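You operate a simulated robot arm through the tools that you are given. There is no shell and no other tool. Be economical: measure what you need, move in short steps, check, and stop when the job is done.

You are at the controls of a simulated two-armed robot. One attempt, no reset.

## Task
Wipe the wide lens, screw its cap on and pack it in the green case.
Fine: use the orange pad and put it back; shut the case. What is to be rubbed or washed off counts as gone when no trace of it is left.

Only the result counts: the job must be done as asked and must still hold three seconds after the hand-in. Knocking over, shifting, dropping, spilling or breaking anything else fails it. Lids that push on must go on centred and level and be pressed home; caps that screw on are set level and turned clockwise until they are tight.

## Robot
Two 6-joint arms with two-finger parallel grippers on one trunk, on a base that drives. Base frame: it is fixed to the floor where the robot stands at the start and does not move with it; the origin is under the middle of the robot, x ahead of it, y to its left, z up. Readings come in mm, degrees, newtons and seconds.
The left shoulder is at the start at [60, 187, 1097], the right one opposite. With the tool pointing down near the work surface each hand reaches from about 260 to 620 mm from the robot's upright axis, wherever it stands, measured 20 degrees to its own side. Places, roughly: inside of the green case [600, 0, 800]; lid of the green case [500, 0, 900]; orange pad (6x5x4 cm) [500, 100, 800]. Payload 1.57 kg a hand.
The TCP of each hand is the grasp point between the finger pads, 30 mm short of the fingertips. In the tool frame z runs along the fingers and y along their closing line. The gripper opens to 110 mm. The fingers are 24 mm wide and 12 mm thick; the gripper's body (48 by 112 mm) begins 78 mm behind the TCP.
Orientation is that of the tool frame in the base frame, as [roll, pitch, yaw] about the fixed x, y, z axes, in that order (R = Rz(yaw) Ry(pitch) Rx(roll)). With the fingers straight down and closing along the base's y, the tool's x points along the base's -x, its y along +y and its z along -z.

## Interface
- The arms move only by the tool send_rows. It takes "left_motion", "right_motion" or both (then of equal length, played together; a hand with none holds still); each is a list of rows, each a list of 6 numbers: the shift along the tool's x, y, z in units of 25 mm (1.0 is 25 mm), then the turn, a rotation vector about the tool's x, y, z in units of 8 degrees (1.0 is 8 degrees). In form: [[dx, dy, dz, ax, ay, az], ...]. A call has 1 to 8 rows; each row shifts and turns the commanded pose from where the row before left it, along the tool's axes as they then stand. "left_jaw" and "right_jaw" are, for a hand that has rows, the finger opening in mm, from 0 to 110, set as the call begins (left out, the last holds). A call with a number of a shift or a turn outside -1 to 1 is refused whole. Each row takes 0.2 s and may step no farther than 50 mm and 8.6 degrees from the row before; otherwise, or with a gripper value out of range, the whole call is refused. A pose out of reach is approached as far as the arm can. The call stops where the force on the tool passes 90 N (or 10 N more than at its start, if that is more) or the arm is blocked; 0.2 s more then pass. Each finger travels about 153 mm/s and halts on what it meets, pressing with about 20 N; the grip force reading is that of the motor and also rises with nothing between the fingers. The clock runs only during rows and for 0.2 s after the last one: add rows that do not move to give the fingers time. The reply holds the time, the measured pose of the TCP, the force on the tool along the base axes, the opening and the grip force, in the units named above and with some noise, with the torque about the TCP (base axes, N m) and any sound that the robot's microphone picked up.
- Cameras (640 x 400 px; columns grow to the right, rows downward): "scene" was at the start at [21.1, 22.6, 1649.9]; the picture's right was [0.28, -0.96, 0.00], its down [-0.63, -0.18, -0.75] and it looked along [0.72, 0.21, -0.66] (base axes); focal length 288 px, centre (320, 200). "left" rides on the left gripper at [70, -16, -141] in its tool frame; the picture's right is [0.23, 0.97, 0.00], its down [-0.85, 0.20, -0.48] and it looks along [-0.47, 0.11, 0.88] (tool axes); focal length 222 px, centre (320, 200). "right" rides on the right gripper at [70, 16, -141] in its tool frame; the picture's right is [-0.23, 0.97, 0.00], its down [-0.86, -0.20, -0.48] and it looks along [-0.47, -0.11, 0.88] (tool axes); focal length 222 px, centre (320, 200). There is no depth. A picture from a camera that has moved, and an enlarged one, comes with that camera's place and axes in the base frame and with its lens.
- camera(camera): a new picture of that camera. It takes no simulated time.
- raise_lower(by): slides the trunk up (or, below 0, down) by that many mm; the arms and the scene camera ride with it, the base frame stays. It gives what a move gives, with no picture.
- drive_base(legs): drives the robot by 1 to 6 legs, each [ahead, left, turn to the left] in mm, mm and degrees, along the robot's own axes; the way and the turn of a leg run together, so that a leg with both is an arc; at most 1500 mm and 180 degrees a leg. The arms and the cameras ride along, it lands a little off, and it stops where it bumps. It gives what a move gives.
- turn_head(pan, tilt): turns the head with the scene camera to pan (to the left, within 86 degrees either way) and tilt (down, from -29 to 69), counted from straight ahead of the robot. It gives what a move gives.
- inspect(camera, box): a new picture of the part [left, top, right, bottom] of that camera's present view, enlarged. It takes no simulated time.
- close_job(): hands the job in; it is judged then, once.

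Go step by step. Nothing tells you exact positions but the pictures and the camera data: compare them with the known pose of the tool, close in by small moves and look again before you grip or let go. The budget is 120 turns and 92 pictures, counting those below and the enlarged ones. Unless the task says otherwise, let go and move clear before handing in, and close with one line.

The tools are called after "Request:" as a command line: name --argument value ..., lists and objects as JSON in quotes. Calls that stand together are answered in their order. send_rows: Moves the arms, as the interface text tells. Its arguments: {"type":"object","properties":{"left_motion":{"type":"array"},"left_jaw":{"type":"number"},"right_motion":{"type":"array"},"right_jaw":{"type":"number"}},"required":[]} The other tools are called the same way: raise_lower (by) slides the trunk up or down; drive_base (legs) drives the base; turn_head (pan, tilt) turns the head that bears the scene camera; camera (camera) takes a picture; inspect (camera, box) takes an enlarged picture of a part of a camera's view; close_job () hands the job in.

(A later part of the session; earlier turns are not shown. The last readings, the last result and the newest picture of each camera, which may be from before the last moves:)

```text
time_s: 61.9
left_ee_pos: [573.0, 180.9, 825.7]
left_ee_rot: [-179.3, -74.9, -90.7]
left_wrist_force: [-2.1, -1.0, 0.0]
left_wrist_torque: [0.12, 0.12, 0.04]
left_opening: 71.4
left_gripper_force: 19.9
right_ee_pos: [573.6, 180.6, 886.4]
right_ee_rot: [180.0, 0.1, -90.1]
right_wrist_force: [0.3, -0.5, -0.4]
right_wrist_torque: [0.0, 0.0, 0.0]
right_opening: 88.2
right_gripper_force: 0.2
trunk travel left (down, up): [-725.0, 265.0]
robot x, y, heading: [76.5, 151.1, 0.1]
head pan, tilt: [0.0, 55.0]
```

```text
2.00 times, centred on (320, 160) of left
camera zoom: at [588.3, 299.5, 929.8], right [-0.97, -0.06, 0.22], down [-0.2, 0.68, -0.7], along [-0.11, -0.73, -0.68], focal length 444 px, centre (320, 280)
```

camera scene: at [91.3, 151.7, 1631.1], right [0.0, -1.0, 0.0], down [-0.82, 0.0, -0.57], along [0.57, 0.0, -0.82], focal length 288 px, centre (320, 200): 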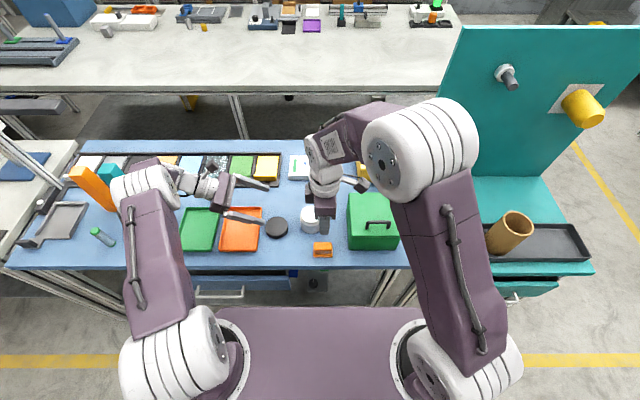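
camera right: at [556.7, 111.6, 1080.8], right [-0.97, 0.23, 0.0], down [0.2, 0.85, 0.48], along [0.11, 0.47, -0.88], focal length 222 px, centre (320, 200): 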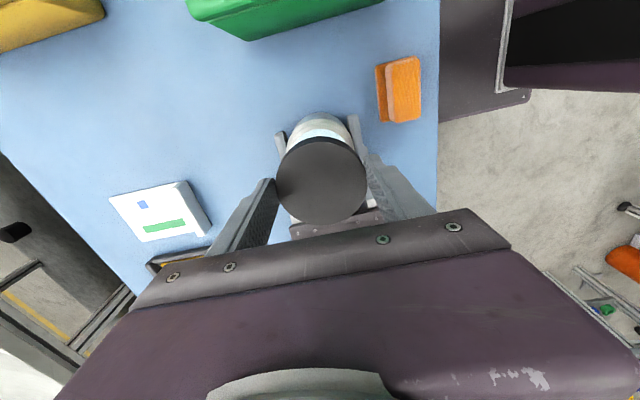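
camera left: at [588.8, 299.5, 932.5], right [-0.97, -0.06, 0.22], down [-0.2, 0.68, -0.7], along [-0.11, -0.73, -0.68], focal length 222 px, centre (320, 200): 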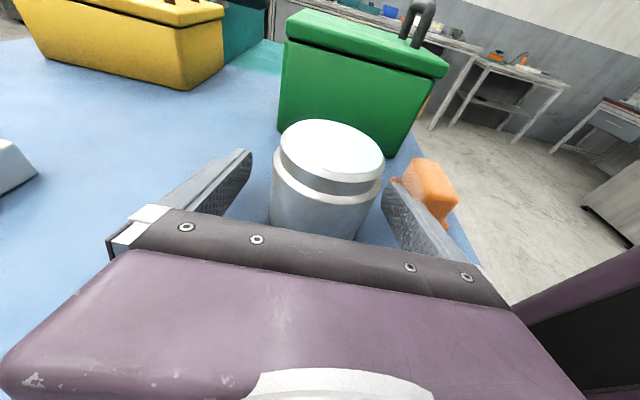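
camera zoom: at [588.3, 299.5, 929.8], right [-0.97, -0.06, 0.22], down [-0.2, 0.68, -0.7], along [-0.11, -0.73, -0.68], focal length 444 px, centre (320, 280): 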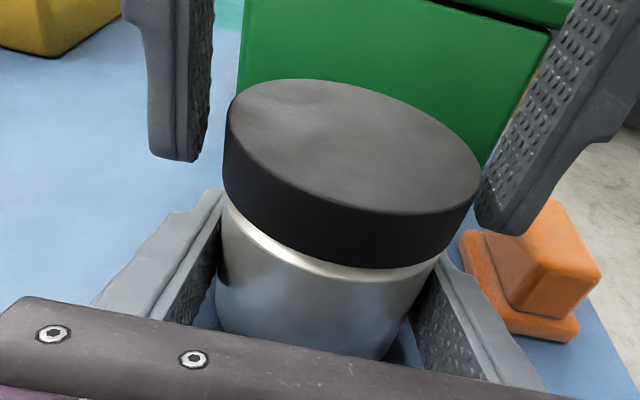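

Centred now. Closing and turning clockwise with light pressure.

Request:
send_rows --right_motion '[[0, 0, 0, 0, 0, 0], [0, 0, 0, 0, 0, 0], [0, 0, 0.06, 0, 0, 0]]' --right_jaw 50

Request:
send_rows --right_motion '[[0, 0, 0, 0, 0, 1], [0, 0, 0, 0, 0, 1], [0, 0, 0.01, 0, 0, 1], [0, 0, 0.01, 0, 0, 1], [0, 0, 0.01, 0, 0, 1], [0, 0, 0.01, 0, 0, 1]]'

```text
time_s: 62.7
left_ee_pos: [574.4, 180.9, 825.6]
left_ee_rot: [-179.4, -74.9, -90.6]
left_wrist_force: [3.3, -1.1, 0.0]
left_wrist_torque: [-0.11, 0.37, 0.03]
left_opening: 71.0
left_gripper_force: 20.0
right_ee_pos: [574.3, 177.7, 886.6]
right_ee_rot: [-180.0, 0.0, -90.1]
right_wrist_force: [-3.9, 0.1, 10.2]
right_wrist_torque: [-0.01, 0.11, 0.0]
right_opening: 72.5
right_gripper_force: 20.4
trunk travel left (down, up): [-725.0, 265.0]
robot x, y, heading: [80.0, 148.8, -0.3]
head pan, tilt: [0.0, 55.0]
```

```text
time_s: 64.1
left_ee_pos: [573.3, 181.2, 825.9]
left_ee_rot: [-179.3, -75.0, -90.8]
left_wrist_force: [8.4, -0.5, -5.5]
left_wrist_torque: [-0.17, 0.35, 0.05]
left_opening: 71.0
left_gripper_force: 20.2
right_ee_pos: [574.0, 179.2, 884.5]
right_ee_rot: [-180.0, 0.1, -138.2]
right_wrist_force: [-5.7, -1.3, 19.1]
right_wrist_torque: [-0.07, 0.15, 0.0]
right_opening: 72.1
right_gripper_force: 20.0
trunk travel left (down, up): [-725.0, 265.0]
robot x, y, heading: [79.4, 153.3, -0.1]
head pan, tilt: [0.0, 55.0]
```

Request:
send_rows --right_motion '[[0.02, 0.02, 0, 0, 0, 1], [0, 0, 0.01, 0, 0, 1], [0, 0, 0.01, 0, 0, 1], [0, 0, 0.01, 0, 0, 1], [0, 0, 0.01, 0, 0, 1], [0, 0, 0.01, 0, 0, 1], [0, 0, 0.01, 0, 0, 1], [0, 0, 0.01, 0, 0, 1]]'

Request:
inspect --camera "left" --box '[220, 60, 420, 260]'

```text
time_s: 65.9
left_ee_pos: [573.4, 180.7, 825.8]
left_ee_rot: [-179.5, -75.0, -90.8]
left_wrist_force: [-6.0, 8.9, -0.2]
left_wrist_torque: [0.0, -0.14, -0.2]
left_opening: 71.4
left_gripper_force: 19.4
right_ee_pos: [572.3, 179.2, 884.2]
right_ee_rot: [180.0, 0.1, 157.8]
right_wrist_force: [11.5, -8.5, 13.3]
right_wrist_torque: [-0.15, -0.26, 0.03]
right_opening: 72.4
right_gripper_force: 20.3
trunk travel left (down, up): [-725.0, 265.0]
robot x, y, heading: [80.1, 152.4, 0.2]
head pan, tilt: [0.0, 55.0]
```

```text
2.00 times, centred on (320, 160) of left
camera zoom: at [588.0, 299.6, 929.9], right [-0.97, -0.06, 0.22], down [-0.2, 0.68, -0.7], along [-0.11, -0.73, -0.68], focal length 444 px, centre (320, 280)
```

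zoom: 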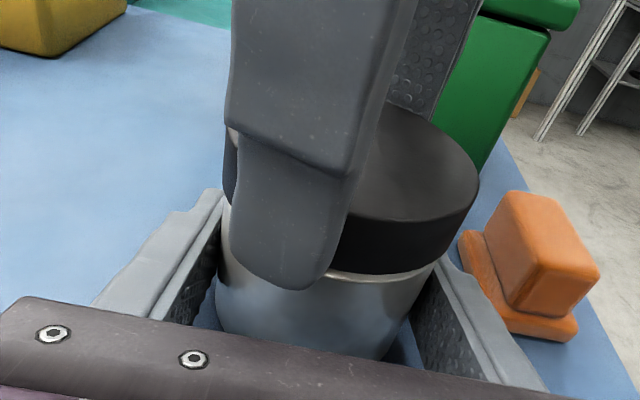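

Turning freely so far. Relieving the side load and continuing clockwise.

Request:
send_rows --right_motion '[[-0.04, -0.01, 0, 0, 0, 1], [0, 0, 0.01, 0, 0, 1], [0, 0, 0.01, 0, 0, 1], [0, 0, 0.01, 0, 0, 1], [0, 0, 0.01, 0, 0, 1], [0, 0, 0.01, 0, 0, 1]]'

```text
time_s: 67.3
left_ee_pos: [573.2, 183.0, 826.2]
left_ee_rot: [-179.4, -74.9, -90.8]
left_wrist_force: [1.9, -6.9, -1.7]
left_wrist_torque: [0.31, 0.31, -0.06]
left_opening: 71.4
left_gripper_force: 19.8
right_ee_pos: [572.5, 179.6, 883.0]
right_ee_rot: [179.9, 0.0, 109.8]
right_wrist_force: [-1.3, 7.8, 16.2]
right_wrist_torque: [0.25, 0.11, -0.01]
right_opening: 72.2
right_gripper_force: 19.7
trunk travel left (down, up): [-725.0, 265.0]
robot x, y, heading: [75.9, 150.0, -0.2]
head pan, tilt: [0.0, 55.0]
```

Request:
send_rows --right_motion '[[0, 0, 0.01, 0, 0, 1], [0, 0, 0.01, 0, 0, 1], [0, 0, 0.01, 0, 0, 1], [0, 0, 0.01, 0, 0, 1], [0, 0, 0.01, 0, 0, 1], [0, 0, 0.01, 0, 0, 1]]'

Request:
inspect --camera "scene" --box '[250, 170, 360, 239]'

```text
time_s: 68.7
left_ee_pos: [572.8, 181.3, 825.8]
left_ee_rot: [-179.3, -75.0, -90.9]
left_wrist_force: [1.5, -0.3, 2.0]
left_wrist_torque: [0.09, 0.2, -0.69]
left_opening: 71.5
left_gripper_force: 20.7
right_ee_pos: [575.0, 178.9, 881.2]
right_ee_rot: [180.0, 0.1, 61.7]
right_wrist_force: [-2.7, -2.0, 0.5]
right_wrist_torque: [-0.05, 0.05, 0.76]
right_opening: 72.8
right_gripper_force: 19.6
trunk travel left (down, up): [-725.0, 265.0]
robot x, y, heading: [81.6, 152.5, -0.1]
head pan, tilt: [0.0, 55.0]
```

```text
5.80 times, centred on (305, 204) of scene
camera zoom: at [91.9, 150.8, 1631.1], right [0.0, -1.0, 0.0], down [-0.82, 0.0, -0.57], along [0.57, 0.0, -0.82], focal length 1670 px, centre (407, 174)
```

zoom: 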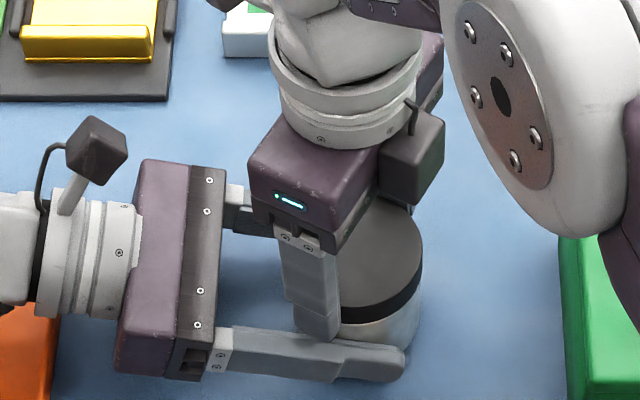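

Torque is now 0.76 Nm — the cap is tightening. Turning a bit more to confirm.

Request:
send_rows --right_motion '[[0, 0, 0.01, 0, 0, 0.8], [0, 0, 0.01, 0, 0, 0.8], [0, 0, 0, 0, 0, 0]]'

Request:
inspect --camera "left" --box '[220, 60, 420, 260]'

```text
time_s: 69.5
left_ee_pos: [574.2, 181.4, 826.2]
left_ee_rot: [-179.3, -74.9, -90.9]
left_wrist_force: [4.2, -1.0, -0.7]
left_wrist_torque: [0.13, 0.26, -0.09]
left_opening: 71.3
left_gripper_force: 20.4
right_ee_pos: [573.4, 178.8, 881.8]
right_ee_rot: [179.9, 0.0, 48.9]
right_wrist_force: [-7.2, -0.5, 2.8]
right_wrist_torque: [0.03, 0.24, 0.2]
right_opening: 72.8
right_gripper_force: 19.5
trunk travel left (down, up): [-725.0, 265.0]
robot x, y, heading: [79.0, 149.6, -0.1]
head pan, tilt: [0.0, 55.0]
```

```text
2.00 times, centred on (320, 160) of left
camera zoom: at [588.3, 299.5, 930.0], right [-0.97, -0.06, 0.22], down [-0.2, 0.68, -0.7], along [-0.11, -0.73, -0.68], focal length 444 px, centre (320, 280)
```

zoom: 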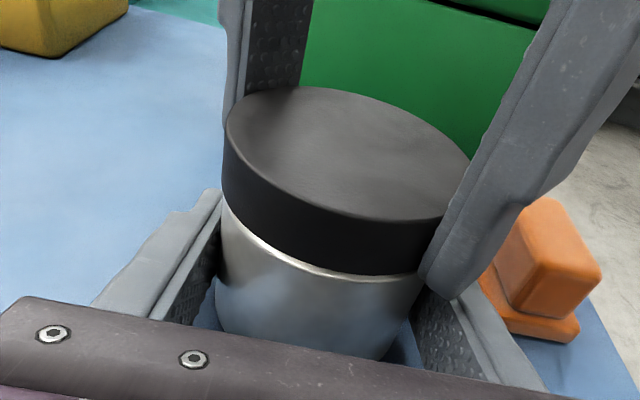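

Torque suggests tight with the grip slipping. I'll regrip and re-turn once to verify.

Request:
send_rows --right_motion '[[0, 0, 0, 0, 0, 0], [0, 0, 0, 0, 0, 0], [0, 0, 0, 0, 0, -1], [0, 0, 0, 0, 0, -1], [0, 0, 0, 0, 0, -1], [0, 0, 0, 0, 0, -1], [0, 0, 0, 0, 0, -1], [0, 0, 0, 0, 0, -1]]' --right_jaw 90

Request:
send_rows --right_motion '[[0, 0, 0, 0, 0, 0], [0, 0, 0, 0, 0, 0], [0, 0, 0, 0, 0, 0], [0, 0, 0, 0, 0, 1], [0, 0, 0, 0, 0, 1]]' --right_jaw 40

Request:
send_rows --right_motion '[[0, 0, 0, 0, 0, 1], [0, 0, 0, 0, 0, 1]]'

Request:
send_rows --right_motion '[[0, 0, 0, 0, 0, 1], [0, 0, 0, 0, 0, 1]]'

```text
time_s: 71.3
left_ee_pos: [574.3, 182.0, 826.1]
left_ee_rot: [-179.3, -75.0, -90.6]
left_wrist_force: [-1.7, 0.7, 2.5]
left_wrist_torque: [0.2, 0.03, 0.03]
left_opening: 71.3
left_gripper_force: 20.0
right_ee_pos: [574.7, 176.7, 879.5]
right_ee_rot: [180.0, 0.0, 97.3]
right_wrist_force: [0.4, -0.1, 0.2]
right_wrist_torque: [-0.02, -0.02, 0.05]
right_opening: 90.1
right_gripper_force: 0.0
trunk travel left (down, up): [-725.0, 265.0]
robot x, y, heading: [77.5, 151.0, -0.5]
head pan, tilt: [0.0, 55.0]
```

```text
time_s: 72.5
left_ee_pos: [573.7, 181.9, 825.9]
left_ee_rot: [-179.3, -74.9, -90.8]
left_wrist_force: [2.5, -0.4, -0.3]
left_wrist_torque: [0.1, 0.15, -0.66]
left_opening: 71.6
left_gripper_force: 20.3
right_ee_pos: [573.8, 177.8, 879.8]
right_ee_rot: [-180.0, 0.1, 81.1]
right_wrist_force: [-3.8, -0.9, 1.0]
right_wrist_torque: [-0.03, 0.07, 0.72]
right_opening: 71.7
right_gripper_force: 20.0
trunk travel left (down, up): [-725.0, 265.0]
robot x, y, heading: [76.3, 150.9, -0.1]
head pan, tilt: [0.0, 55.0]
```

```text
time_s: 73.1
left_ee_pos: [573.7, 182.9, 825.6]
left_ee_rot: [-179.2, -74.8, -90.8]
left_wrist_force: [7.1, -0.9, -0.4]
left_wrist_torque: [0.1, 0.26, -0.25]
left_opening: 71.3
left_gripper_force: 19.8
right_ee_pos: [572.9, 178.1, 881.2]
right_ee_rot: [-179.9, 0.1, 64.9]
right_wrist_force: [-9.5, 2.1, 0.9]
right_wrist_torque: [0.16, 0.19, 0.37]
right_opening: 72.1
right_gripper_force: 19.8
trunk travel left (down, up): [-725.0, 265.0]
robot x, y, heading: [82.0, 152.4, -0.0]
head pan, tilt: [0.0, 55.0]
```

```text
time_s: 73.7
left_ee_pos: [575.1, 182.1, 825.1]
left_ee_rot: [-179.0, -75.0, -91.0]
left_wrist_force: [18.9, -3.8, 0.0]
left_wrist_torque: [0.13, 0.33, -0.16]
left_opening: 71.7
left_gripper_force: 20.2
right_ee_pos: [573.2, 180.3, 880.5]
right_ee_rot: [-179.9, 0.0, 49.0]
right_wrist_force: [-17.8, 7.5, 4.1]
right_wrist_torque: [0.23, 0.34, 0.37]
right_opening: 72.4
right_gripper_force: 20.4
trunk travel left (down, up): [-725.0, 265.0]
robot x, y, heading: [82.9, 150.8, -0.2]
head pan, tilt: [0.0, 55.0]
```

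Immediate 0.7 Nm resistance then slip: cap is tight. Releasing both hands and backing away.

Request:
send_rows --right_motion '[[0, 0, 0, 0, 0, 0], [0, 0, 0, 0, 0, 0], [0, 0, -1, 0, 0, 0], [0, 0, -1, 0, 0, 0], [0, 0, -1, 0, 0, 0], [0, 0, -1, 0, 0, 0], [0, 0, -1, 0, 0, 0], [0, 0, -1, 0, 0, 0]]' --right_jaw 95

Request:
send_rows --left_motion '[[0, 0, 0, 0, 0, 0], [0, 0, 0, 0, 0, 0], [0, 0, -1, 0, 0, 0], [0, 0, -1, 0, 0, 0], [0, 0, -1, 0, 0, 0], [0, 0, -1, 0, 0, 0], [0, 0, -1, 0, 0, 0], [0, 0, -1, 0, 0, 0]]' --left_jaw 110 --right_motion '[[0, 0, -1, 0, 0, -1], [0, 0, -1, 0, 0, -1], [0, 0, 0, 0, 0, -1], [0, 0, 0, 0, 0, -1], [0, 0, 0, 0, 0, -1], [0, 0, 0, 0, 0, -1], [0, 0, 0, 0, 0, -1], [0, 0, 0, 0, 0, -1]]'

Request:
inspect --camera "left" --box '[220, 60, 460, 210]'

```text
time_s: 75.5
left_ee_pos: [573.3, 181.4, 826.7]
left_ee_rot: [-179.3, -74.9, -90.8]
left_wrist_force: [-3.3, 0.6, 3.8]
left_wrist_torque: [-0.22, 0.17, -0.07]
left_opening: 71.3
left_gripper_force: 19.8
right_ee_pos: [572.5, 179.3, 1031.6]
right_ee_rot: [180.0, 0.0, 49.2]
right_wrist_force: [0.4, -0.6, -0.6]
right_wrist_torque: [0.02, 0.01, 0.0]
right_opening: 94.9
right_gripper_force: 0.1
trunk travel left (down, up): [-725.0, 265.0]
robot x, y, heading: [82.4, 152.3, -0.3]
head pan, tilt: [0.0, 55.0]
```

```text
time_s: 77.3
left_ee_pos: [558.9, 321.4, 870.6]
left_ee_rot: [-179.4, -74.9, -90.8]
left_wrist_force: [0.0, 0.0, 0.4]
left_wrist_torque: [-0.02, -0.04, -0.01]
left_opening: 109.9
left_gripper_force: 0.0
left hand out of reach, approached as far as the arm can: row 6, 7, 8
right_ee_pos: [573.1, 179.1, 1081.0]
right_ee_rot: [-179.9, 0.1, 113.3]
right_wrist_force: [0.4, -0.8, -0.6]
right_wrist_torque: [-0.04, -0.02, 0.01]
right_opening: 95.1
right_gripper_force: 0.0
trunk travel left (down, up): [-725.0, 265.0]
robot x, y, heading: [79.2, 151.4, -0.1]
head pan, tilt: [0.0, 55.0]
```

```text
2.67 times, centred on (340, 135) of left
camera zoom: at [573.9, 439.3, 975.4], right [-0.97, -0.06, 0.22], down [-0.2, 0.68, -0.7], along [-0.11, -0.73, -0.68], focal length 592 px, centre (267, 373)
```

zoom: 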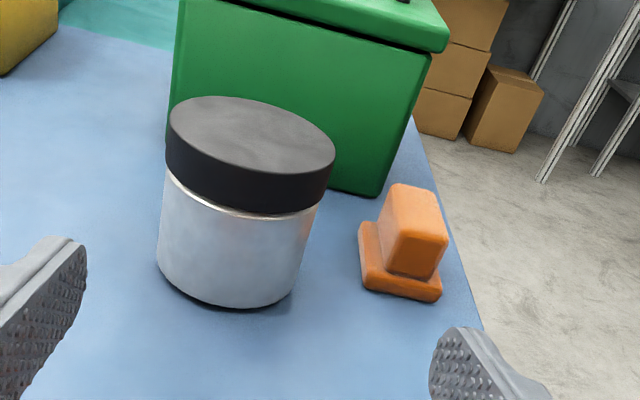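

Cap sits level. Now the case: moving the right hand above the handle at yaw 90 for a look.

Request:
send_rows --right_motion '[[0, 0, 0, 0, 0, 1], [0, 0, 0, 0, 0, 1], [0, 0, 0, 0, 0, 0.91], [-1, -0.3, 0, 0, 0, 0], [-1, -0.3, 0, 0, 0, 0], [-1, -0.3, 0, 0, 0, 0], [-1, -0.3, 0, 0, 0, 0], [-1, -0.3, 0, 0, 0, 0]]' --right_jaw 80

Request:
send_rows --right_motion '[[-1, -0.5, 0, 0, 0, 0], [-1, -0.5, 0, 0, 0, 0], [-0.72, -0.3, 0, 0, 0, 0]]'

Request:
camera --camera "right"

Request:
inspect --camera "scene" --box '[270, 170, 430, 270]'

```text
time_s: 79.1
left_ee_pos: [558.8, 319.8, 872.0]
left_ee_rot: [-179.4, -74.9, -90.7]
left_wrist_force: [0.3, -0.2, 0.7]
left_wrist_torque: [0.01, -0.01, 0.01]
left_opening: 110.2
left_gripper_force: 0.0
right_ee_pos: [538.7, 53.7, 1080.9]
right_ee_rot: [180.0, -0.1, 89.9]
right_wrist_force: [0.2, 0.2, -0.1]
right_wrist_torque: [-0.01, 0.01, 0.03]
right_opening: 79.7
right_gripper_force: 0.0
trunk travel left (down, up): [-725.0, 265.0]
robot x, y, heading: [77.2, 153.5, -0.4]
head pan, tilt: [0.0, 55.0]
```

```text
time_s: 79.9
left_ee_pos: [559.9, 320.4, 871.9]
left_ee_rot: [-179.5, -74.8, -90.6]
left_wrist_force: [-0.3, 0.3, 0.8]
left_wrist_torque: [0.02, 0.02, 0.01]
left_opening: 109.9
left_gripper_force: 0.0
right_ee_pos: [505.7, -16.2, 1081.4]
right_ee_rot: [-180.0, 0.0, 89.9]
right_wrist_force: [-0.1, -0.1, 0.3]
right_wrist_torque: [0.02, 0.01, 0.01]
right_opening: 80.0
right_gripper_force: 0.0
trunk travel left (down, up): [-725.0, 265.0]
robot x, y, heading: [83.9, 153.2, -0.4]
head pan, tilt: [0.0, 55.0]
```

```text
29 pictures are left
camera right: at [520.4, 54.9, 1222.7], right [0.97, -0.23, 0.0], down [-0.2, -0.85, 0.48], along [-0.11, -0.47, -0.88], focal length 222 px, centre (320, 200)
```

right: 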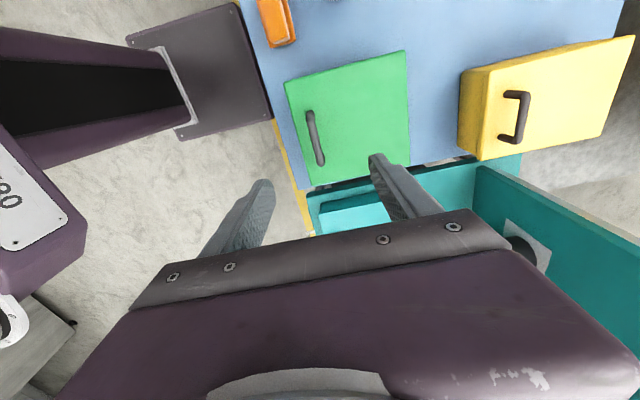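

```text
4.00 times, centred on (350, 220) of scene
camera zoom: at [92.3, 151.0, 1631.2], right [0.0, -1.0, 0.0], down [-0.82, 0.0, -0.57], along [0.57, 0.0, -0.82], focal length 1152 px, centre (200, 120)
```

zoom: 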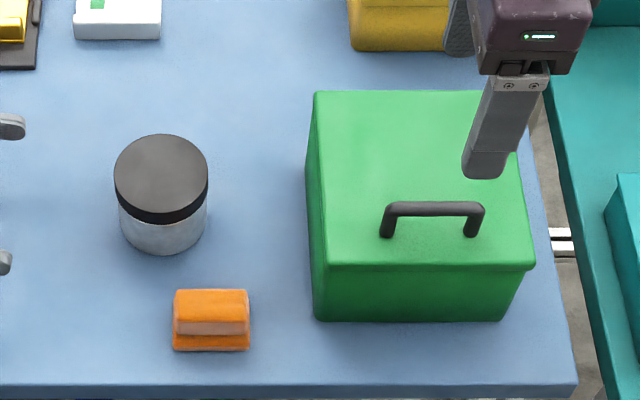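

Handle bar at ≈(499,−11,935), lid top ≈903. Descending to straddle the bar.

Request:
send_rows --right_motion '[[0.2, -0.24, 1, 0, 0, 0], [0, 0, 1, 0, 0, 0], [0, 0, 1, 0, 0, 0], [0, 0, 1, 0, 0, 0], [0, 0, 1, 0, 0, 0], [0, 0, 0.5, 0, 0, 0], [0, 0, 0.2, 0, 0, 0], [0, 0, 0, 0, 0, 0]]' --right_jaw 60

Request:
camera --camera "right"

```text
time_s: 81.7
left_ee_pos: [559.6, 320.1, 871.5]
left_ee_rot: [-179.4, -75.0, -90.6]
left_wrist_force: [-0.6, -0.3, 0.1]
left_wrist_torque: [0.02, -0.02, -0.01]
left_opening: 110.2
left_gripper_force: 0.0
right_ee_pos: [496.7, -8.4, 937.9]
right_ee_rot: [180.0, -0.1, 89.9]
right_wrist_force: [0.1, -0.4, 3.3]
right_wrist_torque: [-0.03, -0.11, -0.02]
right_opening: 60.1
right_gripper_force: 0.1
trunk travel left (down, up): [-725.0, 265.0]
robot x, y, heading: [79.4, 151.5, 0.0]
head pan, tilt: [0.0, 55.0]
```

```text
27 pictures are left
camera right: at [512.5, 60.7, 1079.3], right [0.97, -0.23, 0.0], down [-0.2, -0.85, 0.48], along [-0.11, -0.47, -0.88], focal length 222 px, centre (320, 200)
```

right: 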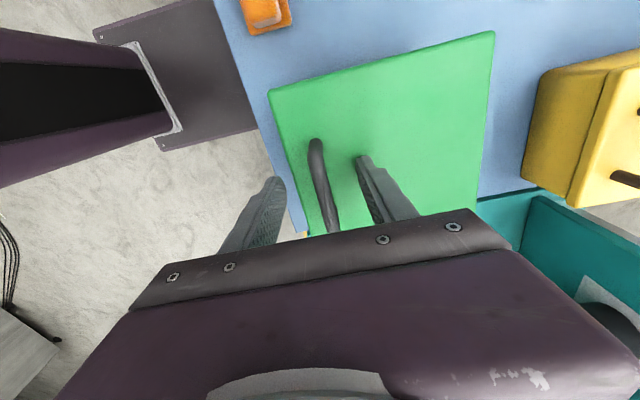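

Tip lightly touches the lid; raising 8 mm for clearance inside the handle, then closing and lifting along the hinge arc.

Request:
send_rows --right_motion '[[0, 0.08, -0.32, 0, 0, 0], [0, 0, 0, 0, 0, 0]]'

Request:
send_rows --right_motion '[[0, 0, 0, 0, 0, 0], [0, 0, 0, 0, 0, 0], [0, 0, 0, 0, 0, 0]]' --right_jaw 2

Request:
send_rows --right_motion '[[0, 0.2, -0.45, 0, 0, 0], [0, 0.21, -0.44, 0, 0, 0], [0, 0, 0, 0, 0, 0]]'

Request:
inspect --camera "scene" --box '[300, 150, 460, 270]'

```text
time_s: 82.3
left_ee_pos: [558.7, 321.4, 871.0]
left_ee_rot: [-179.5, -74.9, -90.6]
left_wrist_force: [0.3, -0.4, -0.1]
left_wrist_torque: [0.02, 0.03, 0.02]
left_opening: 109.9
left_gripper_force: 0.1
right_ee_pos: [499.8, -10.4, 945.4]
right_ee_rot: [-180.0, 0.1, 89.9]
right_wrist_force: [0.4, -0.3, 0.3]
right_wrist_torque: [-0.01, 0.02, 0.0]
right_opening: 60.3
right_gripper_force: 0.1
trunk travel left (down, up): [-725.0, 265.0]
robot x, y, heading: [78.6, 152.2, 0.0]
head pan, tilt: [0.0, 55.0]
```

```text
time_s: 83.1
left_ee_pos: [560.0, 320.9, 870.3]
left_ee_rot: [-179.6, -74.9, -90.7]
left_wrist_force: [-0.2, 0.3, 0.4]
left_wrist_torque: [0.0, 0.02, -0.01]
left_opening: 110.2
left_gripper_force: 0.2
right_ee_pos: [501.0, -9.6, 945.9]
right_ee_rot: [-180.0, -0.1, 90.0]
right_wrist_force: [3.1, -0.6, 1.6]
right_wrist_torque: [0.06, -0.06, 0.11]
right_opening: 10.4
right_gripper_force: 28.5
trunk travel left (down, up): [-725.0, 265.0]
robot x, y, heading: [80.0, 153.3, -0.0]
head pan, tilt: [0.0, 55.0]
```

```text
time_s: 83.9
left_ee_pos: [560.1, 320.2, 870.8]
left_ee_rot: [-179.6, -74.9, -90.5]
left_wrist_force: [0.0, 0.2, 0.4]
left_wrist_torque: [-0.01, -0.01, 0.0]
left_opening: 110.0
left_gripper_force: 0.0
right_ee_pos: [509.5, -8.6, 968.6]
right_ee_rot: [-179.9, 0.0, 89.9]
right_wrist_force: [3.0, 0.5, -2.0]
right_wrist_torque: [-0.06, 0.05, 0.1]
right_opening: 10.6
right_gripper_force: 27.9
trunk travel left (down, up): [-725.0, 265.0]
robot x, y, heading: [79.8, 151.3, 0.0]
head pan, tilt: [0.0, 55.0]
```

```text
3.33 times, centred on (380, 210) of scene
camera zoom: at [93.3, 151.1, 1631.1], right [0.0, -1.0, 0.0], down [-0.82, 0.0, -0.57], along [0.57, 0.0, -0.82], focal length 960 px, centre (120, 167)
```

zoom: 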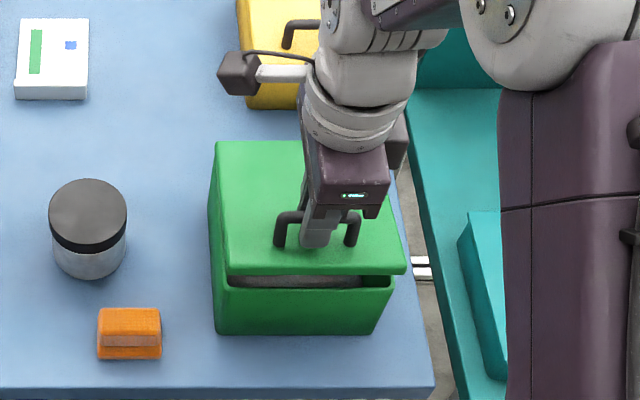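

The lid is lifting with little force. Continuing along the arc.

Request:
send_rows --right_motion '[[0, 0.28, -0.4, 0, 0, 0], [0, 0.28, -0.4, 0, 0, 0], [0, 0.34, -0.35, 0, 0, 0], [0, 0.34, -0.35, 0, 0, 0], [0, 0.6, -0.4, 0, 0, 0], [0, 0.6, -0.4, 0, 0, 0], [0, 0, 0, 0, 0, 0]]'

Request:
send_rows --right_motion '[[0, 0.46, -0.18, 0, 0, 0], [0, 0.46, -0.15, 0, 0, 0], [0, 0.46, -0.12, 0, 0, 0], [0, 0.48, -0.05, 0, 0, 0], [0, 0.49, -0.02, 0, 0, 0], [0, 0.49, 0, 0, 0, 0]]'

Request:
camera --camera "scene"

```text
time_s: 85.5
left_ee_pos: [560.1, 320.7, 869.4]
left_ee_rot: [-179.6, -74.9, -90.5]
left_wrist_force: [-0.1, -0.9, -0.2]
left_wrist_torque: [-0.02, 0.0, -0.01]
left_opening: 109.5
left_gripper_force: 0.0
right_ee_pos: [571.3, -9.2, 1025.7]
right_ee_rot: [179.9, -0.1, 89.9]
right_wrist_force: [1.0, -0.3, -0.6]
right_wrist_torque: [-0.2, -0.06, 0.1]
right_opening: 10.5
right_gripper_force: 28.8
trunk travel left (down, up): [-725.0, 265.0]
robot x, y, heading: [83.3, 151.7, 0.1]
head pan, tilt: [0.0, 55.0]
```

```text
time_s: 86.9
left_ee_pos: [560.7, 321.5, 870.8]
left_ee_rot: [-179.6, -75.1, -90.5]
left_wrist_force: [0.1, -0.2, -0.1]
left_wrist_torque: [0.0, -0.01, 0.0]
left_opening: 110.2
left_gripper_force: 0.0
right_ee_pos: [643.3, -8.6, 1038.8]
right_ee_rot: [-179.9, 0.0, 89.9]
right_wrist_force: [0.0, 2.5, -2.5]
right_wrist_torque: [0.03, 0.0, 0.07]
right_opening: 10.5
right_gripper_force: 28.7
trunk travel left (down, up): [-725.0, 265.0]
robot x, y, heading: [85.3, 149.8, -0.3]
head pan, tilt: [0.0, 55.0]
```

```text
25 pictures are left
camera scene: at [93.0, 151.8, 1631.1], right [0.0, -1.0, 0.0], down [-0.82, 0.0, -0.57], along [0.57, 0.0, -0.82], focal length 288 px, centre (320, 200)
```

scene: 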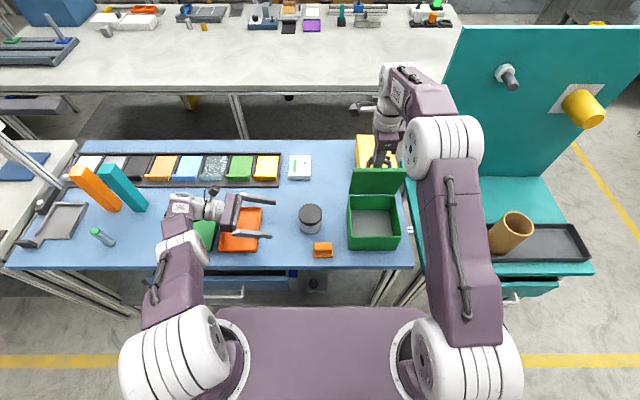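

Lid is near 80° open. Swinging it past vertical.

Request:
send_rows --right_motion '[[0, 0.5, 0.08, 0, 0, 0], [0, 0.5, 0.1, 0, 0, 0], [0, 0.45, 0.12, 0, 0, 0], [0, 0.45, 0.16, 0, 0, 0], [0, 0, 0, 0, 0, 0]]'

Request:
inspect --camera "scene" --box '[300, 120, 460, 260]'

```text
time_s: 88.1
left_ee_pos: [558.8, 321.6, 870.7]
left_ee_rot: [-179.2, -75.0, -90.9]
left_wrist_force: [-0.2, 1.1, 0.1]
left_wrist_torque: [-0.02, 0.02, 0.01]
left_opening: 109.8
left_gripper_force: 0.1
right_ee_pos: [675.0, -10.6, 1029.7]
right_ee_rot: [179.8, 0.0, 89.8]
right_wrist_force: [8.6, 1.7, 20.9]
right_wrist_torque: [0.0, -0.09, 0.1]
right_opening: 11.0
right_gripper_force: 28.6
right hand out of reach, approached as far as the arm can: row 3, 4
trunk travel left (down, up): [-725.0, 265.0]
robot x, y, heading: [82.0, 152.3, -0.1]
head pan, tilt: [0.0, 55.0]
```

```text
2.86 times, centred on (380, 190) of scene
camera zoom: at [90.6, 152.7, 1631.3], right [0.0, -1.0, 0.0], down [-0.82, 0.0, -0.57], along [0.57, 0.0, -0.82], focal length 823 px, centre (149, 229)
```

zoom: 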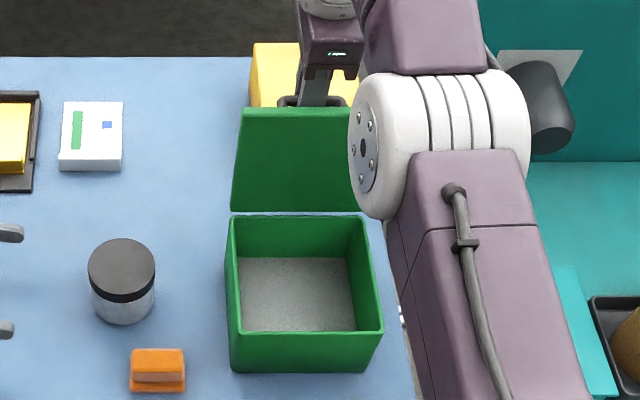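

Arm reach ends at about 90°. Driving the base 35 mm ahead to carry the lid past vertical.

Request:
drive_base --legs '[[35, 0, 0]]'

Request:
inspect --camera "scene" --box '[300, 120, 460, 260]'

```text
time_s: 88.9
left_ee_pos: [595.8, 319.8, 872.9]
left_ee_rot: [-179.7, -74.9, -90.4]
left_wrist_force: [1.4, 0.4, -1.3]
left_wrist_torque: [-0.02, 0.02, -0.06]
left_opening: 110.1
left_gripper_force: 0.0
right_ee_pos: [709.8, -11.5, 1027.5]
right_ee_rot: [-179.7, 0.0, 89.9]
right_wrist_force: [-28.8, 0.5, -8.0]
right_wrist_torque: [0.36, 0.66, 0.18]
right_opening: 10.8
right_gripper_force: 28.6
trunk travel left (down, up): [-725.0, 265.0]
robot x, y, heading: [114.2, 149.3, -0.2]
head pan, tilt: [0.0, 55.0]
```

```text
2.86 times, centred on (380, 190) of scene
camera zoom: at [129.2, 150.3, 1631.1], right [0.0, -1.0, 0.0], down [-0.82, 0.0, -0.57], along [0.57, 0.0, -0.82], focal length 823 px, centre (149, 229)
```

zoom: 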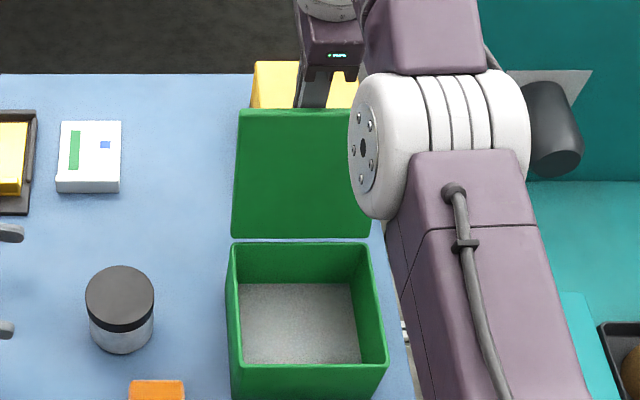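

28 N pull: lid is at its stop or over. Releasing slightly and retreating straight up.

Request:
send_rows --right_motion '[[0, 0, 0, 0, 0, 0], [0, 0, 0, 0, 0, 0]]' --right_jaw 22

Request:
send_rows --right_motion '[[0, 0, -0.4, 0, 0, 0], [0, 0, -0.5, 0, 0, 0], [0, 0, -0.8, 0, 0, 0], [0, 0, -0.8, 0, 0, 0], [0, 0, 0, 0, 0, 0]]'

Request:
inspect --camera "scene" --box '[280, 130, 460, 270]'

```text
time_s: 89.5
left_ee_pos: [594.9, 320.2, 870.9]
left_ee_rot: [-179.6, -74.9, -90.6]
left_wrist_force: [-0.6, -0.4, -0.3]
left_wrist_torque: [-0.01, 0.01, -0.01]
left_opening: 109.8
left_gripper_force: 0.1
right_ee_pos: [709.6, -10.4, 1026.8]
right_ee_rot: [-179.5, 0.0, 89.9]
right_wrist_force: [0.7, -0.8, -0.3]
right_wrist_torque: [-0.02, 0.02, -0.02]
right_opening: 22.0
right_gripper_force: 0.1
trunk travel left (down, up): [-725.0, 265.0]
robot x, y, heading: [113.2, 153.5, -0.3]
head pan, tilt: [0.0, 55.0]
```

```text
time_s: 90.7
left_ee_pos: [594.2, 319.7, 870.8]
left_ee_rot: [-179.5, -74.9, -90.5]
left_wrist_force: [0.4, 0.2, 0.2]
left_wrist_torque: [-0.01, 0.0, -0.04]
left_opening: 110.0
left_gripper_force: 0.0
right_ee_pos: [697.7, -11.6, 1087.0]
right_ee_rot: [-179.6, 0.0, 89.8]
right_wrist_force: [-0.1, -0.3, 0.2]
right_wrist_torque: [-0.01, 0.01, 0.01]
right_opening: 22.2
right_gripper_force: 0.0
right hand out of reach, approached as far as the arm can: row 3
trunk travel left (down, up): [-725.0, 265.0]
robot x, y, heading: [117.6, 150.6, -0.3]
head pan, tilt: [0.0, 55.0]
```

```text
2.86 times, centred on (370, 200) of scene
camera zoom: at [128.0, 151.0, 1631.1], right [0.0, -1.0, 0.0], down [-0.82, 0.0, -0.57], along [0.57, 0.0, -0.82], focal length 823 px, centre (177, 200)
```

zoom: 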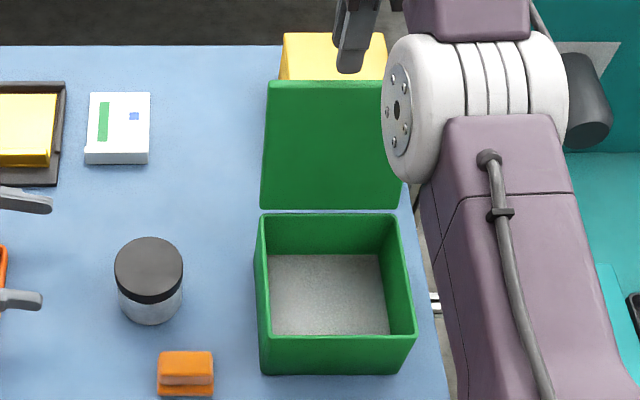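

Lid stays open. Next, the right hand picks the lens by the cap and packs it. Moving over the lens.

Request:
send_rows --right_motion '[[0, -0.6, -0.6, 0, 0, 0], [0, -0.6, -0.6, 0, 0, 0], [1, -0.63, 0, 0, 0, 0], [1, -0.63, 0, 0, 0, 0], [1, -0.63, 0, 0, 0, 0], [1, -0.63, 0, 0, 0, 0], [1, -0.63, 0, 0, 0, 0], [1, -0.63, 0, 0, 0, 0]]'

Request:
send_rows --right_motion '[[0.8, 0, 0.6, 0, 0, 0], [0.8, 0, 0.6, 0, 0, 0], [0, 0, 0.5, 0, 0, 0]]' --right_jaw 105

```text
time_s: 92.5
left_ee_pos: [594.9, 320.0, 871.3]
left_ee_rot: [-179.5, -74.9, -90.7]
left_wrist_force: [-0.1, -0.1, 0.2]
left_wrist_torque: [0.0, 0.01, -0.04]
left_opening: 109.9
left_gripper_force: 0.0
right_ee_pos: [671.7, 68.0, 1128.3]
right_ee_rot: [-179.5, 0.1, 89.9]
right_wrist_force: [-0.3, 0.2, -0.3]
right_wrist_torque: [-0.01, 0.01, 0.02]
right_opening: 22.1
right_gripper_force: 0.0
right hand out of reach, approached as far as the arm can: row 1, 2, 3, 4, 5, 6, 7, 8
trunk travel left (down, up): [-725.0, 265.0]
robot x, y, heading: [112.4, 149.6, -0.2]
head pan, tilt: [0.0, 55.0]
```

```text
time_s: 93.3
left_ee_pos: [594.0, 319.7, 871.3]
left_ee_rot: [-179.5, -74.9, -90.7]
left_wrist_force: [-0.3, -0.6, -0.2]
left_wrist_torque: [-0.02, 0.01, 0.0]
left_opening: 110.0
left_gripper_force: 0.1
right_ee_pos: [673.8, 110.1, 1085.0]
right_ee_rot: [-179.5, -0.1, 89.9]
right_wrist_force: [-1.2, 0.0, -0.1]
right_wrist_torque: [0.01, -0.01, -0.01]
right_opening: 105.0
right_gripper_force: 0.0
right hand out of reach, approached as far as the arm can: row 3
trunk travel left (down, up): [-725.0, 265.0]
robot x, y, heading: [117.1, 150.1, -0.3]
head pan, tilt: [0.0, 55.0]
```

The arm ended short because of reach limits; correcting from the measured pose.

Request:
send_rows --right_motion '[[0.45, -0.8, 0, 0, 0, 0], [0.45, -0.8, 0, 0, 0, 0], [0.45, -0.8, 0, 0, 0, 0], [0.45, -0.8, 0, 0, 0, 0], [0.45, -0.8, 0, 0, 0, 0], [0.45, 0, 0, 0, 0, 0]]'

Request:
camera --camera "right"

```text
time_s: 94.7
left_ee_pos: [594.8, 320.5, 870.6]
left_ee_rot: [-179.4, -75.0, -90.7]
left_wrist_force: [-0.2, -0.4, -0.4]
left_wrist_torque: [0.0, 0.01, 0.02]
left_opening: 109.7
left_gripper_force: 0.0
right_ee_pos: [656.7, 159.6, 1096.5]
right_ee_rot: [-179.7, 0.0, 89.9]
right_wrist_force: [0.5, 0.6, 0.3]
right_wrist_torque: [-0.01, 0.01, -0.01]
right_opening: 105.3
right_gripper_force: 0.0
right hand out of reach, approached as far as the arm can: row 1, 2, 3, 4, 5
trunk travel left (down, up): [-725.0, 265.0]
robot x, y, heading: [115.7, 153.3, -0.1]
head pan, tilt: [0.0, 55.0]
```

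```text
21 pictures are left
camera right: at [672.4, 231.7, 1237.1], right [0.97, -0.23, -0.01], down [-0.2, -0.85, 0.48], along [-0.11, -0.47, -0.88], focal length 222 px, centre (320, 200)
```

right: 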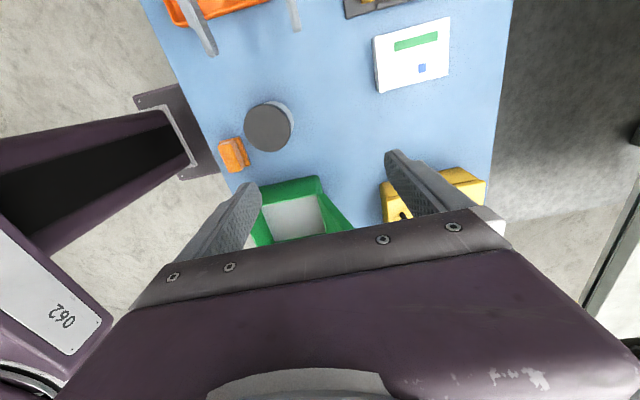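

The pose is now in reach and settled; moving to above the lens.

Request:
send_rows --right_motion '[[0.2, -0.83, 0.4, 0, 0, 0], [0.2, -0.83, 0.4, 0, 0, 0], [0.2, -0.83, 0.4, 0, 0, 0], [0.2, -0.83, 0.4, 0, 0, 0], [0, 0, 1, 0, 0, 0], [0, 0, 1, 0, 0, 0], [0, 0, 0, 0, 0, 0]]'

Request:
camera --camera "right"

```text
time_s: 96.3
left_ee_pos: [594.3, 320.5, 872.1]
left_ee_rot: [-179.4, -74.9, -90.7]
left_wrist_force: [-0.7, 0.6, -0.9]
left_wrist_torque: [-0.01, 0.0, 0.0]
left_opening: 110.1
left_gripper_force: 0.0
right_ee_pos: [654.3, 189.5, 1035.8]
right_ee_rot: [-179.6, 0.2, 90.0]
right_wrist_force: [0.0, -1.1, -1.0]
right_wrist_torque: [0.02, 0.0, 0.02]
right_opening: 105.2
right_gripper_force: 0.1
right hand out of reach, approached as far as the arm can: row 1, 2, 3, 4, 5, 6
trunk travel left (down, up): [-725.0, 265.0]
robot x, y, heading: [115.0, 149.0, 0.1]
head pan, tilt: [0.0, 55.0]
```

```text
20 pictures are left
camera right: at [670.3, 259.7, 1177.2], right [0.97, -0.23, -0.01], down [-0.2, -0.85, 0.48], along [-0.12, -0.47, -0.88], focal length 222 px, centre (320, 200)
```

right: 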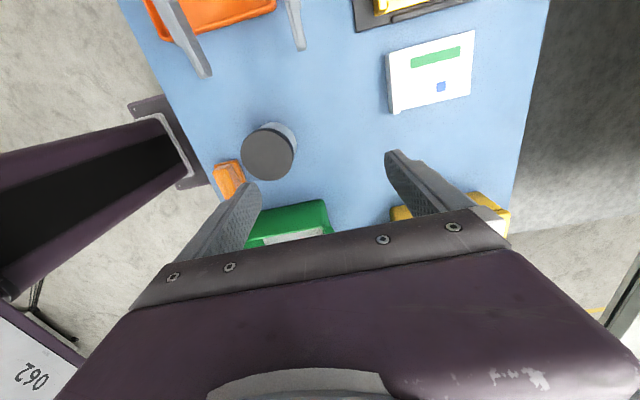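

x is not following. Testing a pure −x retreat.

Request:
send_rows --right_motion '[[0, -1, 0, 0, 0, 0], [0, -1, 0, 0, 0, 0], [0, 0, 0, 0, 0, 0]]'

Request:
camera --camera "scene"

```text
time_s: 97.1
left_ee_pos: [594.5, 320.9, 871.0]
left_ee_rot: [-179.5, -74.9, -90.6]
left_wrist_force: [-0.1, 0.5, 0.0]
left_wrist_torque: [0.0, -0.01, -0.02]
left_opening: 109.8
left_gripper_force: 0.0
right_ee_pos: [649.1, 198.8, 1039.1]
right_ee_rot: [-179.4, 0.1, 89.9]
right_wrist_force: [-0.5, -0.1, 0.0]
right_wrist_torque: [-0.01, 0.03, 0.03]
right_opening: 105.3
right_gripper_force: 0.0
right hand out of reach, approached as far as the arm can: row 1, 2
trunk travel left (down, up): [-725.0, 265.0]
robot x, y, heading: [117.7, 149.4, -0.2]
head pan, tilt: [0.0, 55.0]
```

```text
19 pictures are left
camera scene: at [127.7, 151.0, 1631.2], right [0.0, -1.0, 0.0], down [-0.82, 0.0, -0.57], along [0.57, 0.0, -0.82], focal length 288 px, centre (320, 200)
```

scene: 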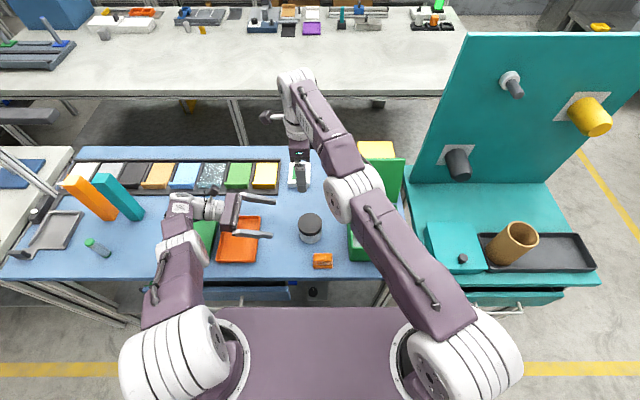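

The right arm is stretched straight (singular), so inward moves barely register. Commanding a longer inward move toward the shoulder, which is clear of everything.

Request:
send_rows --right_motion '[[-0.45, -0.9, 0.1, 0, 0, 0], [-0.45, -0.9, 0.1, 0, 0, 0], [-0.45, -0.9, 0.1, 0, 0, 0], [-0.45, -0.9, 0.1, 0, 0, 0]]'

```text
time_s: 98.1
left_ee_pos: [594.0, 320.4, 871.1]
left_ee_rot: [-179.5, -75.0, -90.6]
left_wrist_force: [-0.4, -1.3, -0.1]
left_wrist_torque: [-0.01, -0.01, -0.01]
left_opening: 110.1
left_gripper_force: 0.1
right_ee_pos: [650.2, 199.3, 1040.0]
right_ee_rot: [-179.5, 0.1, 89.9]
right_wrist_force: [0.2, 0.2, 0.4]
right_wrist_torque: [0.03, 0.02, -0.02]
right_opening: 105.3
right_gripper_force: 0.1
right hand out of reach, approached as far as the arm can: row 1, 2, 3, 4
trunk travel left (down, up): [-725.0, 265.0]
robot x, y, heading: [117.2, 154.5, 0.0]
head pan, tilt: [0.0, 55.0]
```

No radial motion. Trying an upward/tangential move to free the elbow.

Request:
send_rows --right_motion '[[0, -0.5, -1, 0, 0, 0], [0, -0.5, -1, 0, 0, 0], [0, -0.5, -1, 0, 0, 0], [0, -0.5, -1, 0, 0, 0], [0, -0.5, -1, 0, 0, 0], [0, -0.5, -1, 0, 0, 0]]'

```text
time_s: 99.5
left_ee_pos: [594.3, 320.0, 871.6]
left_ee_rot: [-179.3, -75.0, -90.8]
left_wrist_force: [-0.1, 0.2, 0.6]
left_wrist_torque: [-0.01, -0.01, 0.02]
left_opening: 109.8
left_gripper_force: 0.1
right_ee_pos: [589.0, 207.2, 1194.0]
right_ee_rot: [-179.6, 0.1, 89.9]
right_wrist_force: [-0.3, -0.3, -0.4]
right_wrist_torque: [-0.03, 0.01, 0.0]
right_opening: 105.1
right_gripper_force: 0.0
right hand out of reach, approached as far as the arm can: row 1, 2, 4
trunk travel left (down, up): [-725.0, 265.0]
robot x, y, heading: [116.9, 151.9, -0.1]
head pan, tilt: [0.0, 55.0]
```

That freed it. Checking inward motion now.

Request:
send_rows --right_motion '[[-0.3, -1, 0, 0, 0, 0], [-0.3, -1, 0, 0, 0, 0], [-0.3, -1, 0.3, 0, 0, 0], [-0.3, -1, 0.3, 0, 0, 0]]'

```text
time_s: 100.5
left_ee_pos: [593.5, 319.7, 871.7]
left_ee_rot: [-179.4, -75.0, -90.6]
left_wrist_force: [-0.1, 0.2, -0.3]
left_wrist_torque: [-0.01, 0.0, -0.02]
left_opening: 110.0
left_gripper_force: 0.1
right_ee_pos: [590.6, 207.2, 1193.8]
right_ee_rot: [-179.6, 0.0, 89.8]
right_wrist_force: [-0.2, -0.3, 0.2]
right_wrist_torque: [0.01, -0.02, -0.02]
right_opening: 105.1
right_gripper_force: 0.1
right hand out of reach, approached as far as the arm can: row 1, 2, 3, 4
trunk travel left (down, up): [-725.0, 265.0]
robot x, y, heading: [111.1, 148.8, 0.1]
head pan, tilt: [0.0, 55.0]
```

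Near-singular: try tiny inward steps that grow.

Request:
send_rows --right_motion '[[-0.02, -0.04, 0, 0, 0, 0], [-0.02, -0.04, 0, 0, 0, 0], [-0.03, -0.06, 0, 0, 0, 0], [-0.04, -0.08, 0, 0, 0, 0], [-0.06, -0.12, 0, 0, 0, 0], [-0.1, -0.2, 0, 0, 0, 0], [-0.15, -0.3, 0, 0, 0, 0], [-0.2, -0.4, 0, 0, 0, 0]]'

```text
time_s: 102.3
left_ee_pos: [595.3, 321.4, 871.3]
left_ee_rot: [-179.5, -74.8, -90.6]
left_wrist_force: [-0.1, 0.3, 0.6]
left_wrist_torque: [-0.05, 0.0, -0.02]
left_opening: 109.8
left_gripper_force: 0.1
right_ee_pos: [590.8, 206.5, 1192.9]
right_ee_rot: [-179.6, 0.0, 90.0]
right_wrist_force: [-0.4, -0.5, -0.4]
right_wrist_torque: [0.01, 0.01, 0.02]
right_opening: 104.8
right_gripper_force: 0.0
right hand out of reach, approached as far as the arm can: row 3, 5, 6, 7, 8
trunk travel left (down, up): [-725.0, 265.0]
robot x, y, heading: [114.2, 149.0, -0.1]
head pan, tilt: [0.0, 55.0]
```

Trying a straight-down move, which bends the elbow through tangential motion.

Request:
send_rows --right_motion '[[0, 0, 0.3, 0, 0, 0], [0, 0, 0.5, 0, 0, 0], [0, 0, 0.7, 0, 0, 0], [0, 0, 0.7, 0, 0, 0]]'

```text
time_s: 103.3
left_ee_pos: [594.7, 321.1, 871.1]
left_ee_rot: [-179.4, -75.0, -90.5]
left_wrist_force: [0.3, 0.2, 0.5]
left_wrist_torque: [0.0, 0.01, 0.0]
left_opening: 110.2
left_gripper_force: 0.0
right_ee_pos: [591.5, 207.3, 1188.3]
right_ee_rot: [-179.4, 0.2, 89.9]
right_wrist_force: [0.0, 0.4, -0.3]
right_wrist_torque: [-0.02, -0.05, 0.0]
right_opening: 105.0
right_gripper_force: 0.0
right hand out of reach, approached as far as the arm can: row 2, 3, 4
trunk travel left (down, up): [-725.0, 265.0]
robot x, y, heading: [113.1, 150.0, -0.2]
head pan, tilt: [0.0, 55.0]
```

Testing whether a wrist limit is the cause: yaw back while moving inward a little.

Request:
send_rows --right_motion '[[0, 0, 0, 0, 0, -1], [0, 0, 0, 0, 0, -1], [0, 0, 0, 0, 0, -1], [0, 0, 0, 0, 0, -1], [0, 0, 0.4, 0, 0, 0], [0, 0, 0.4, 0, 0, 0]]'

Request:
send_rows --right_motion '[[0, 0, 0, 1, 0, 0], [0, 0, 0, 1, 0, 0], [0, 0, 0, 1, 0, 0]]'

```text
time_s: 104.7
left_ee_pos: [594.2, 320.4, 871.4]
left_ee_rot: [-179.4, -75.0, -90.6]
left_wrist_force: [0.6, -0.1, -0.5]
left_wrist_torque: [-0.02, 0.01, 0.01]
left_opening: 109.9
left_gripper_force: 0.1
right_ee_pos: [592.0, 208.9, 1188.3]
right_ee_rot: [-179.3, -0.1, 121.8]
right_wrist_force: [0.7, 0.8, 0.5]
right_wrist_torque: [-0.02, 0.01, -0.02]
right_opening: 105.1
right_gripper_force: 0.0
right hand out of reach, approached as far as the arm can: row 5, 6
trunk travel left (down, up): [-725.0, 265.0]
robot x, y, heading: [113.5, 153.7, -0.2]
head pan, tilt: [0.0, 55.0]
```

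```text
time_s: 105.5
left_ee_pos: [594.5, 321.9, 871.5]
left_ee_rot: [-179.6, -75.0, -90.5]
left_wrist_force: [-0.7, -0.7, 0.1]
left_wrist_torque: [-0.05, -0.02, 0.04]
left_opening: 110.1
left_gripper_force: 0.0
right_ee_pos: [524.8, 169.8, 1148.6]
right_ee_rot: [-155.6, -0.2, 121.9]
right_wrist_force: [0.0, 1.1, 0.0]
right_wrist_torque: [0.02, -0.01, -0.03]
right_opening: 105.3
right_gripper_force: 0.1
right hand out of reach, approached as far as the arm can: row 1, 2, 3
trunk travel left (down, up): [-725.0, 265.0]
robot x, y, heading: [114.3, 152.3, -0.2]
head pan, tilt: [0.0, 55.0]
```

Request:
send_rows --right_motion '[[0, 0, 0, -1, 0, 0], [0, 0, 0, -1, 0, 0], [0, 0, 0, -1, 0, 0]]'

```text
time_s: 106.3
left_ee_pos: [595.2, 320.4, 872.4]
left_ee_rot: [-179.3, -74.9, -90.9]
left_wrist_force: [0.1, -0.1, -0.3]
left_wrist_torque: [0.01, 0.04, -0.02]
left_opening: 110.1
left_gripper_force: 0.0
right_ee_pos: [522.6, 168.4, 1149.3]
right_ee_rot: [-180.0, -0.2, 121.9]
right_wrist_force: [-0.7, -0.6, -0.6]
right_wrist_torque: [0.03, 0.0, -0.04]
right_opening: 105.0
right_gripper_force: 0.2
trunk travel left (down, up): [-725.0, 265.0]
robot x, y, heading: [114.3, 151.1, -0.2]
head pan, tilt: [0.0, 55.0]
```

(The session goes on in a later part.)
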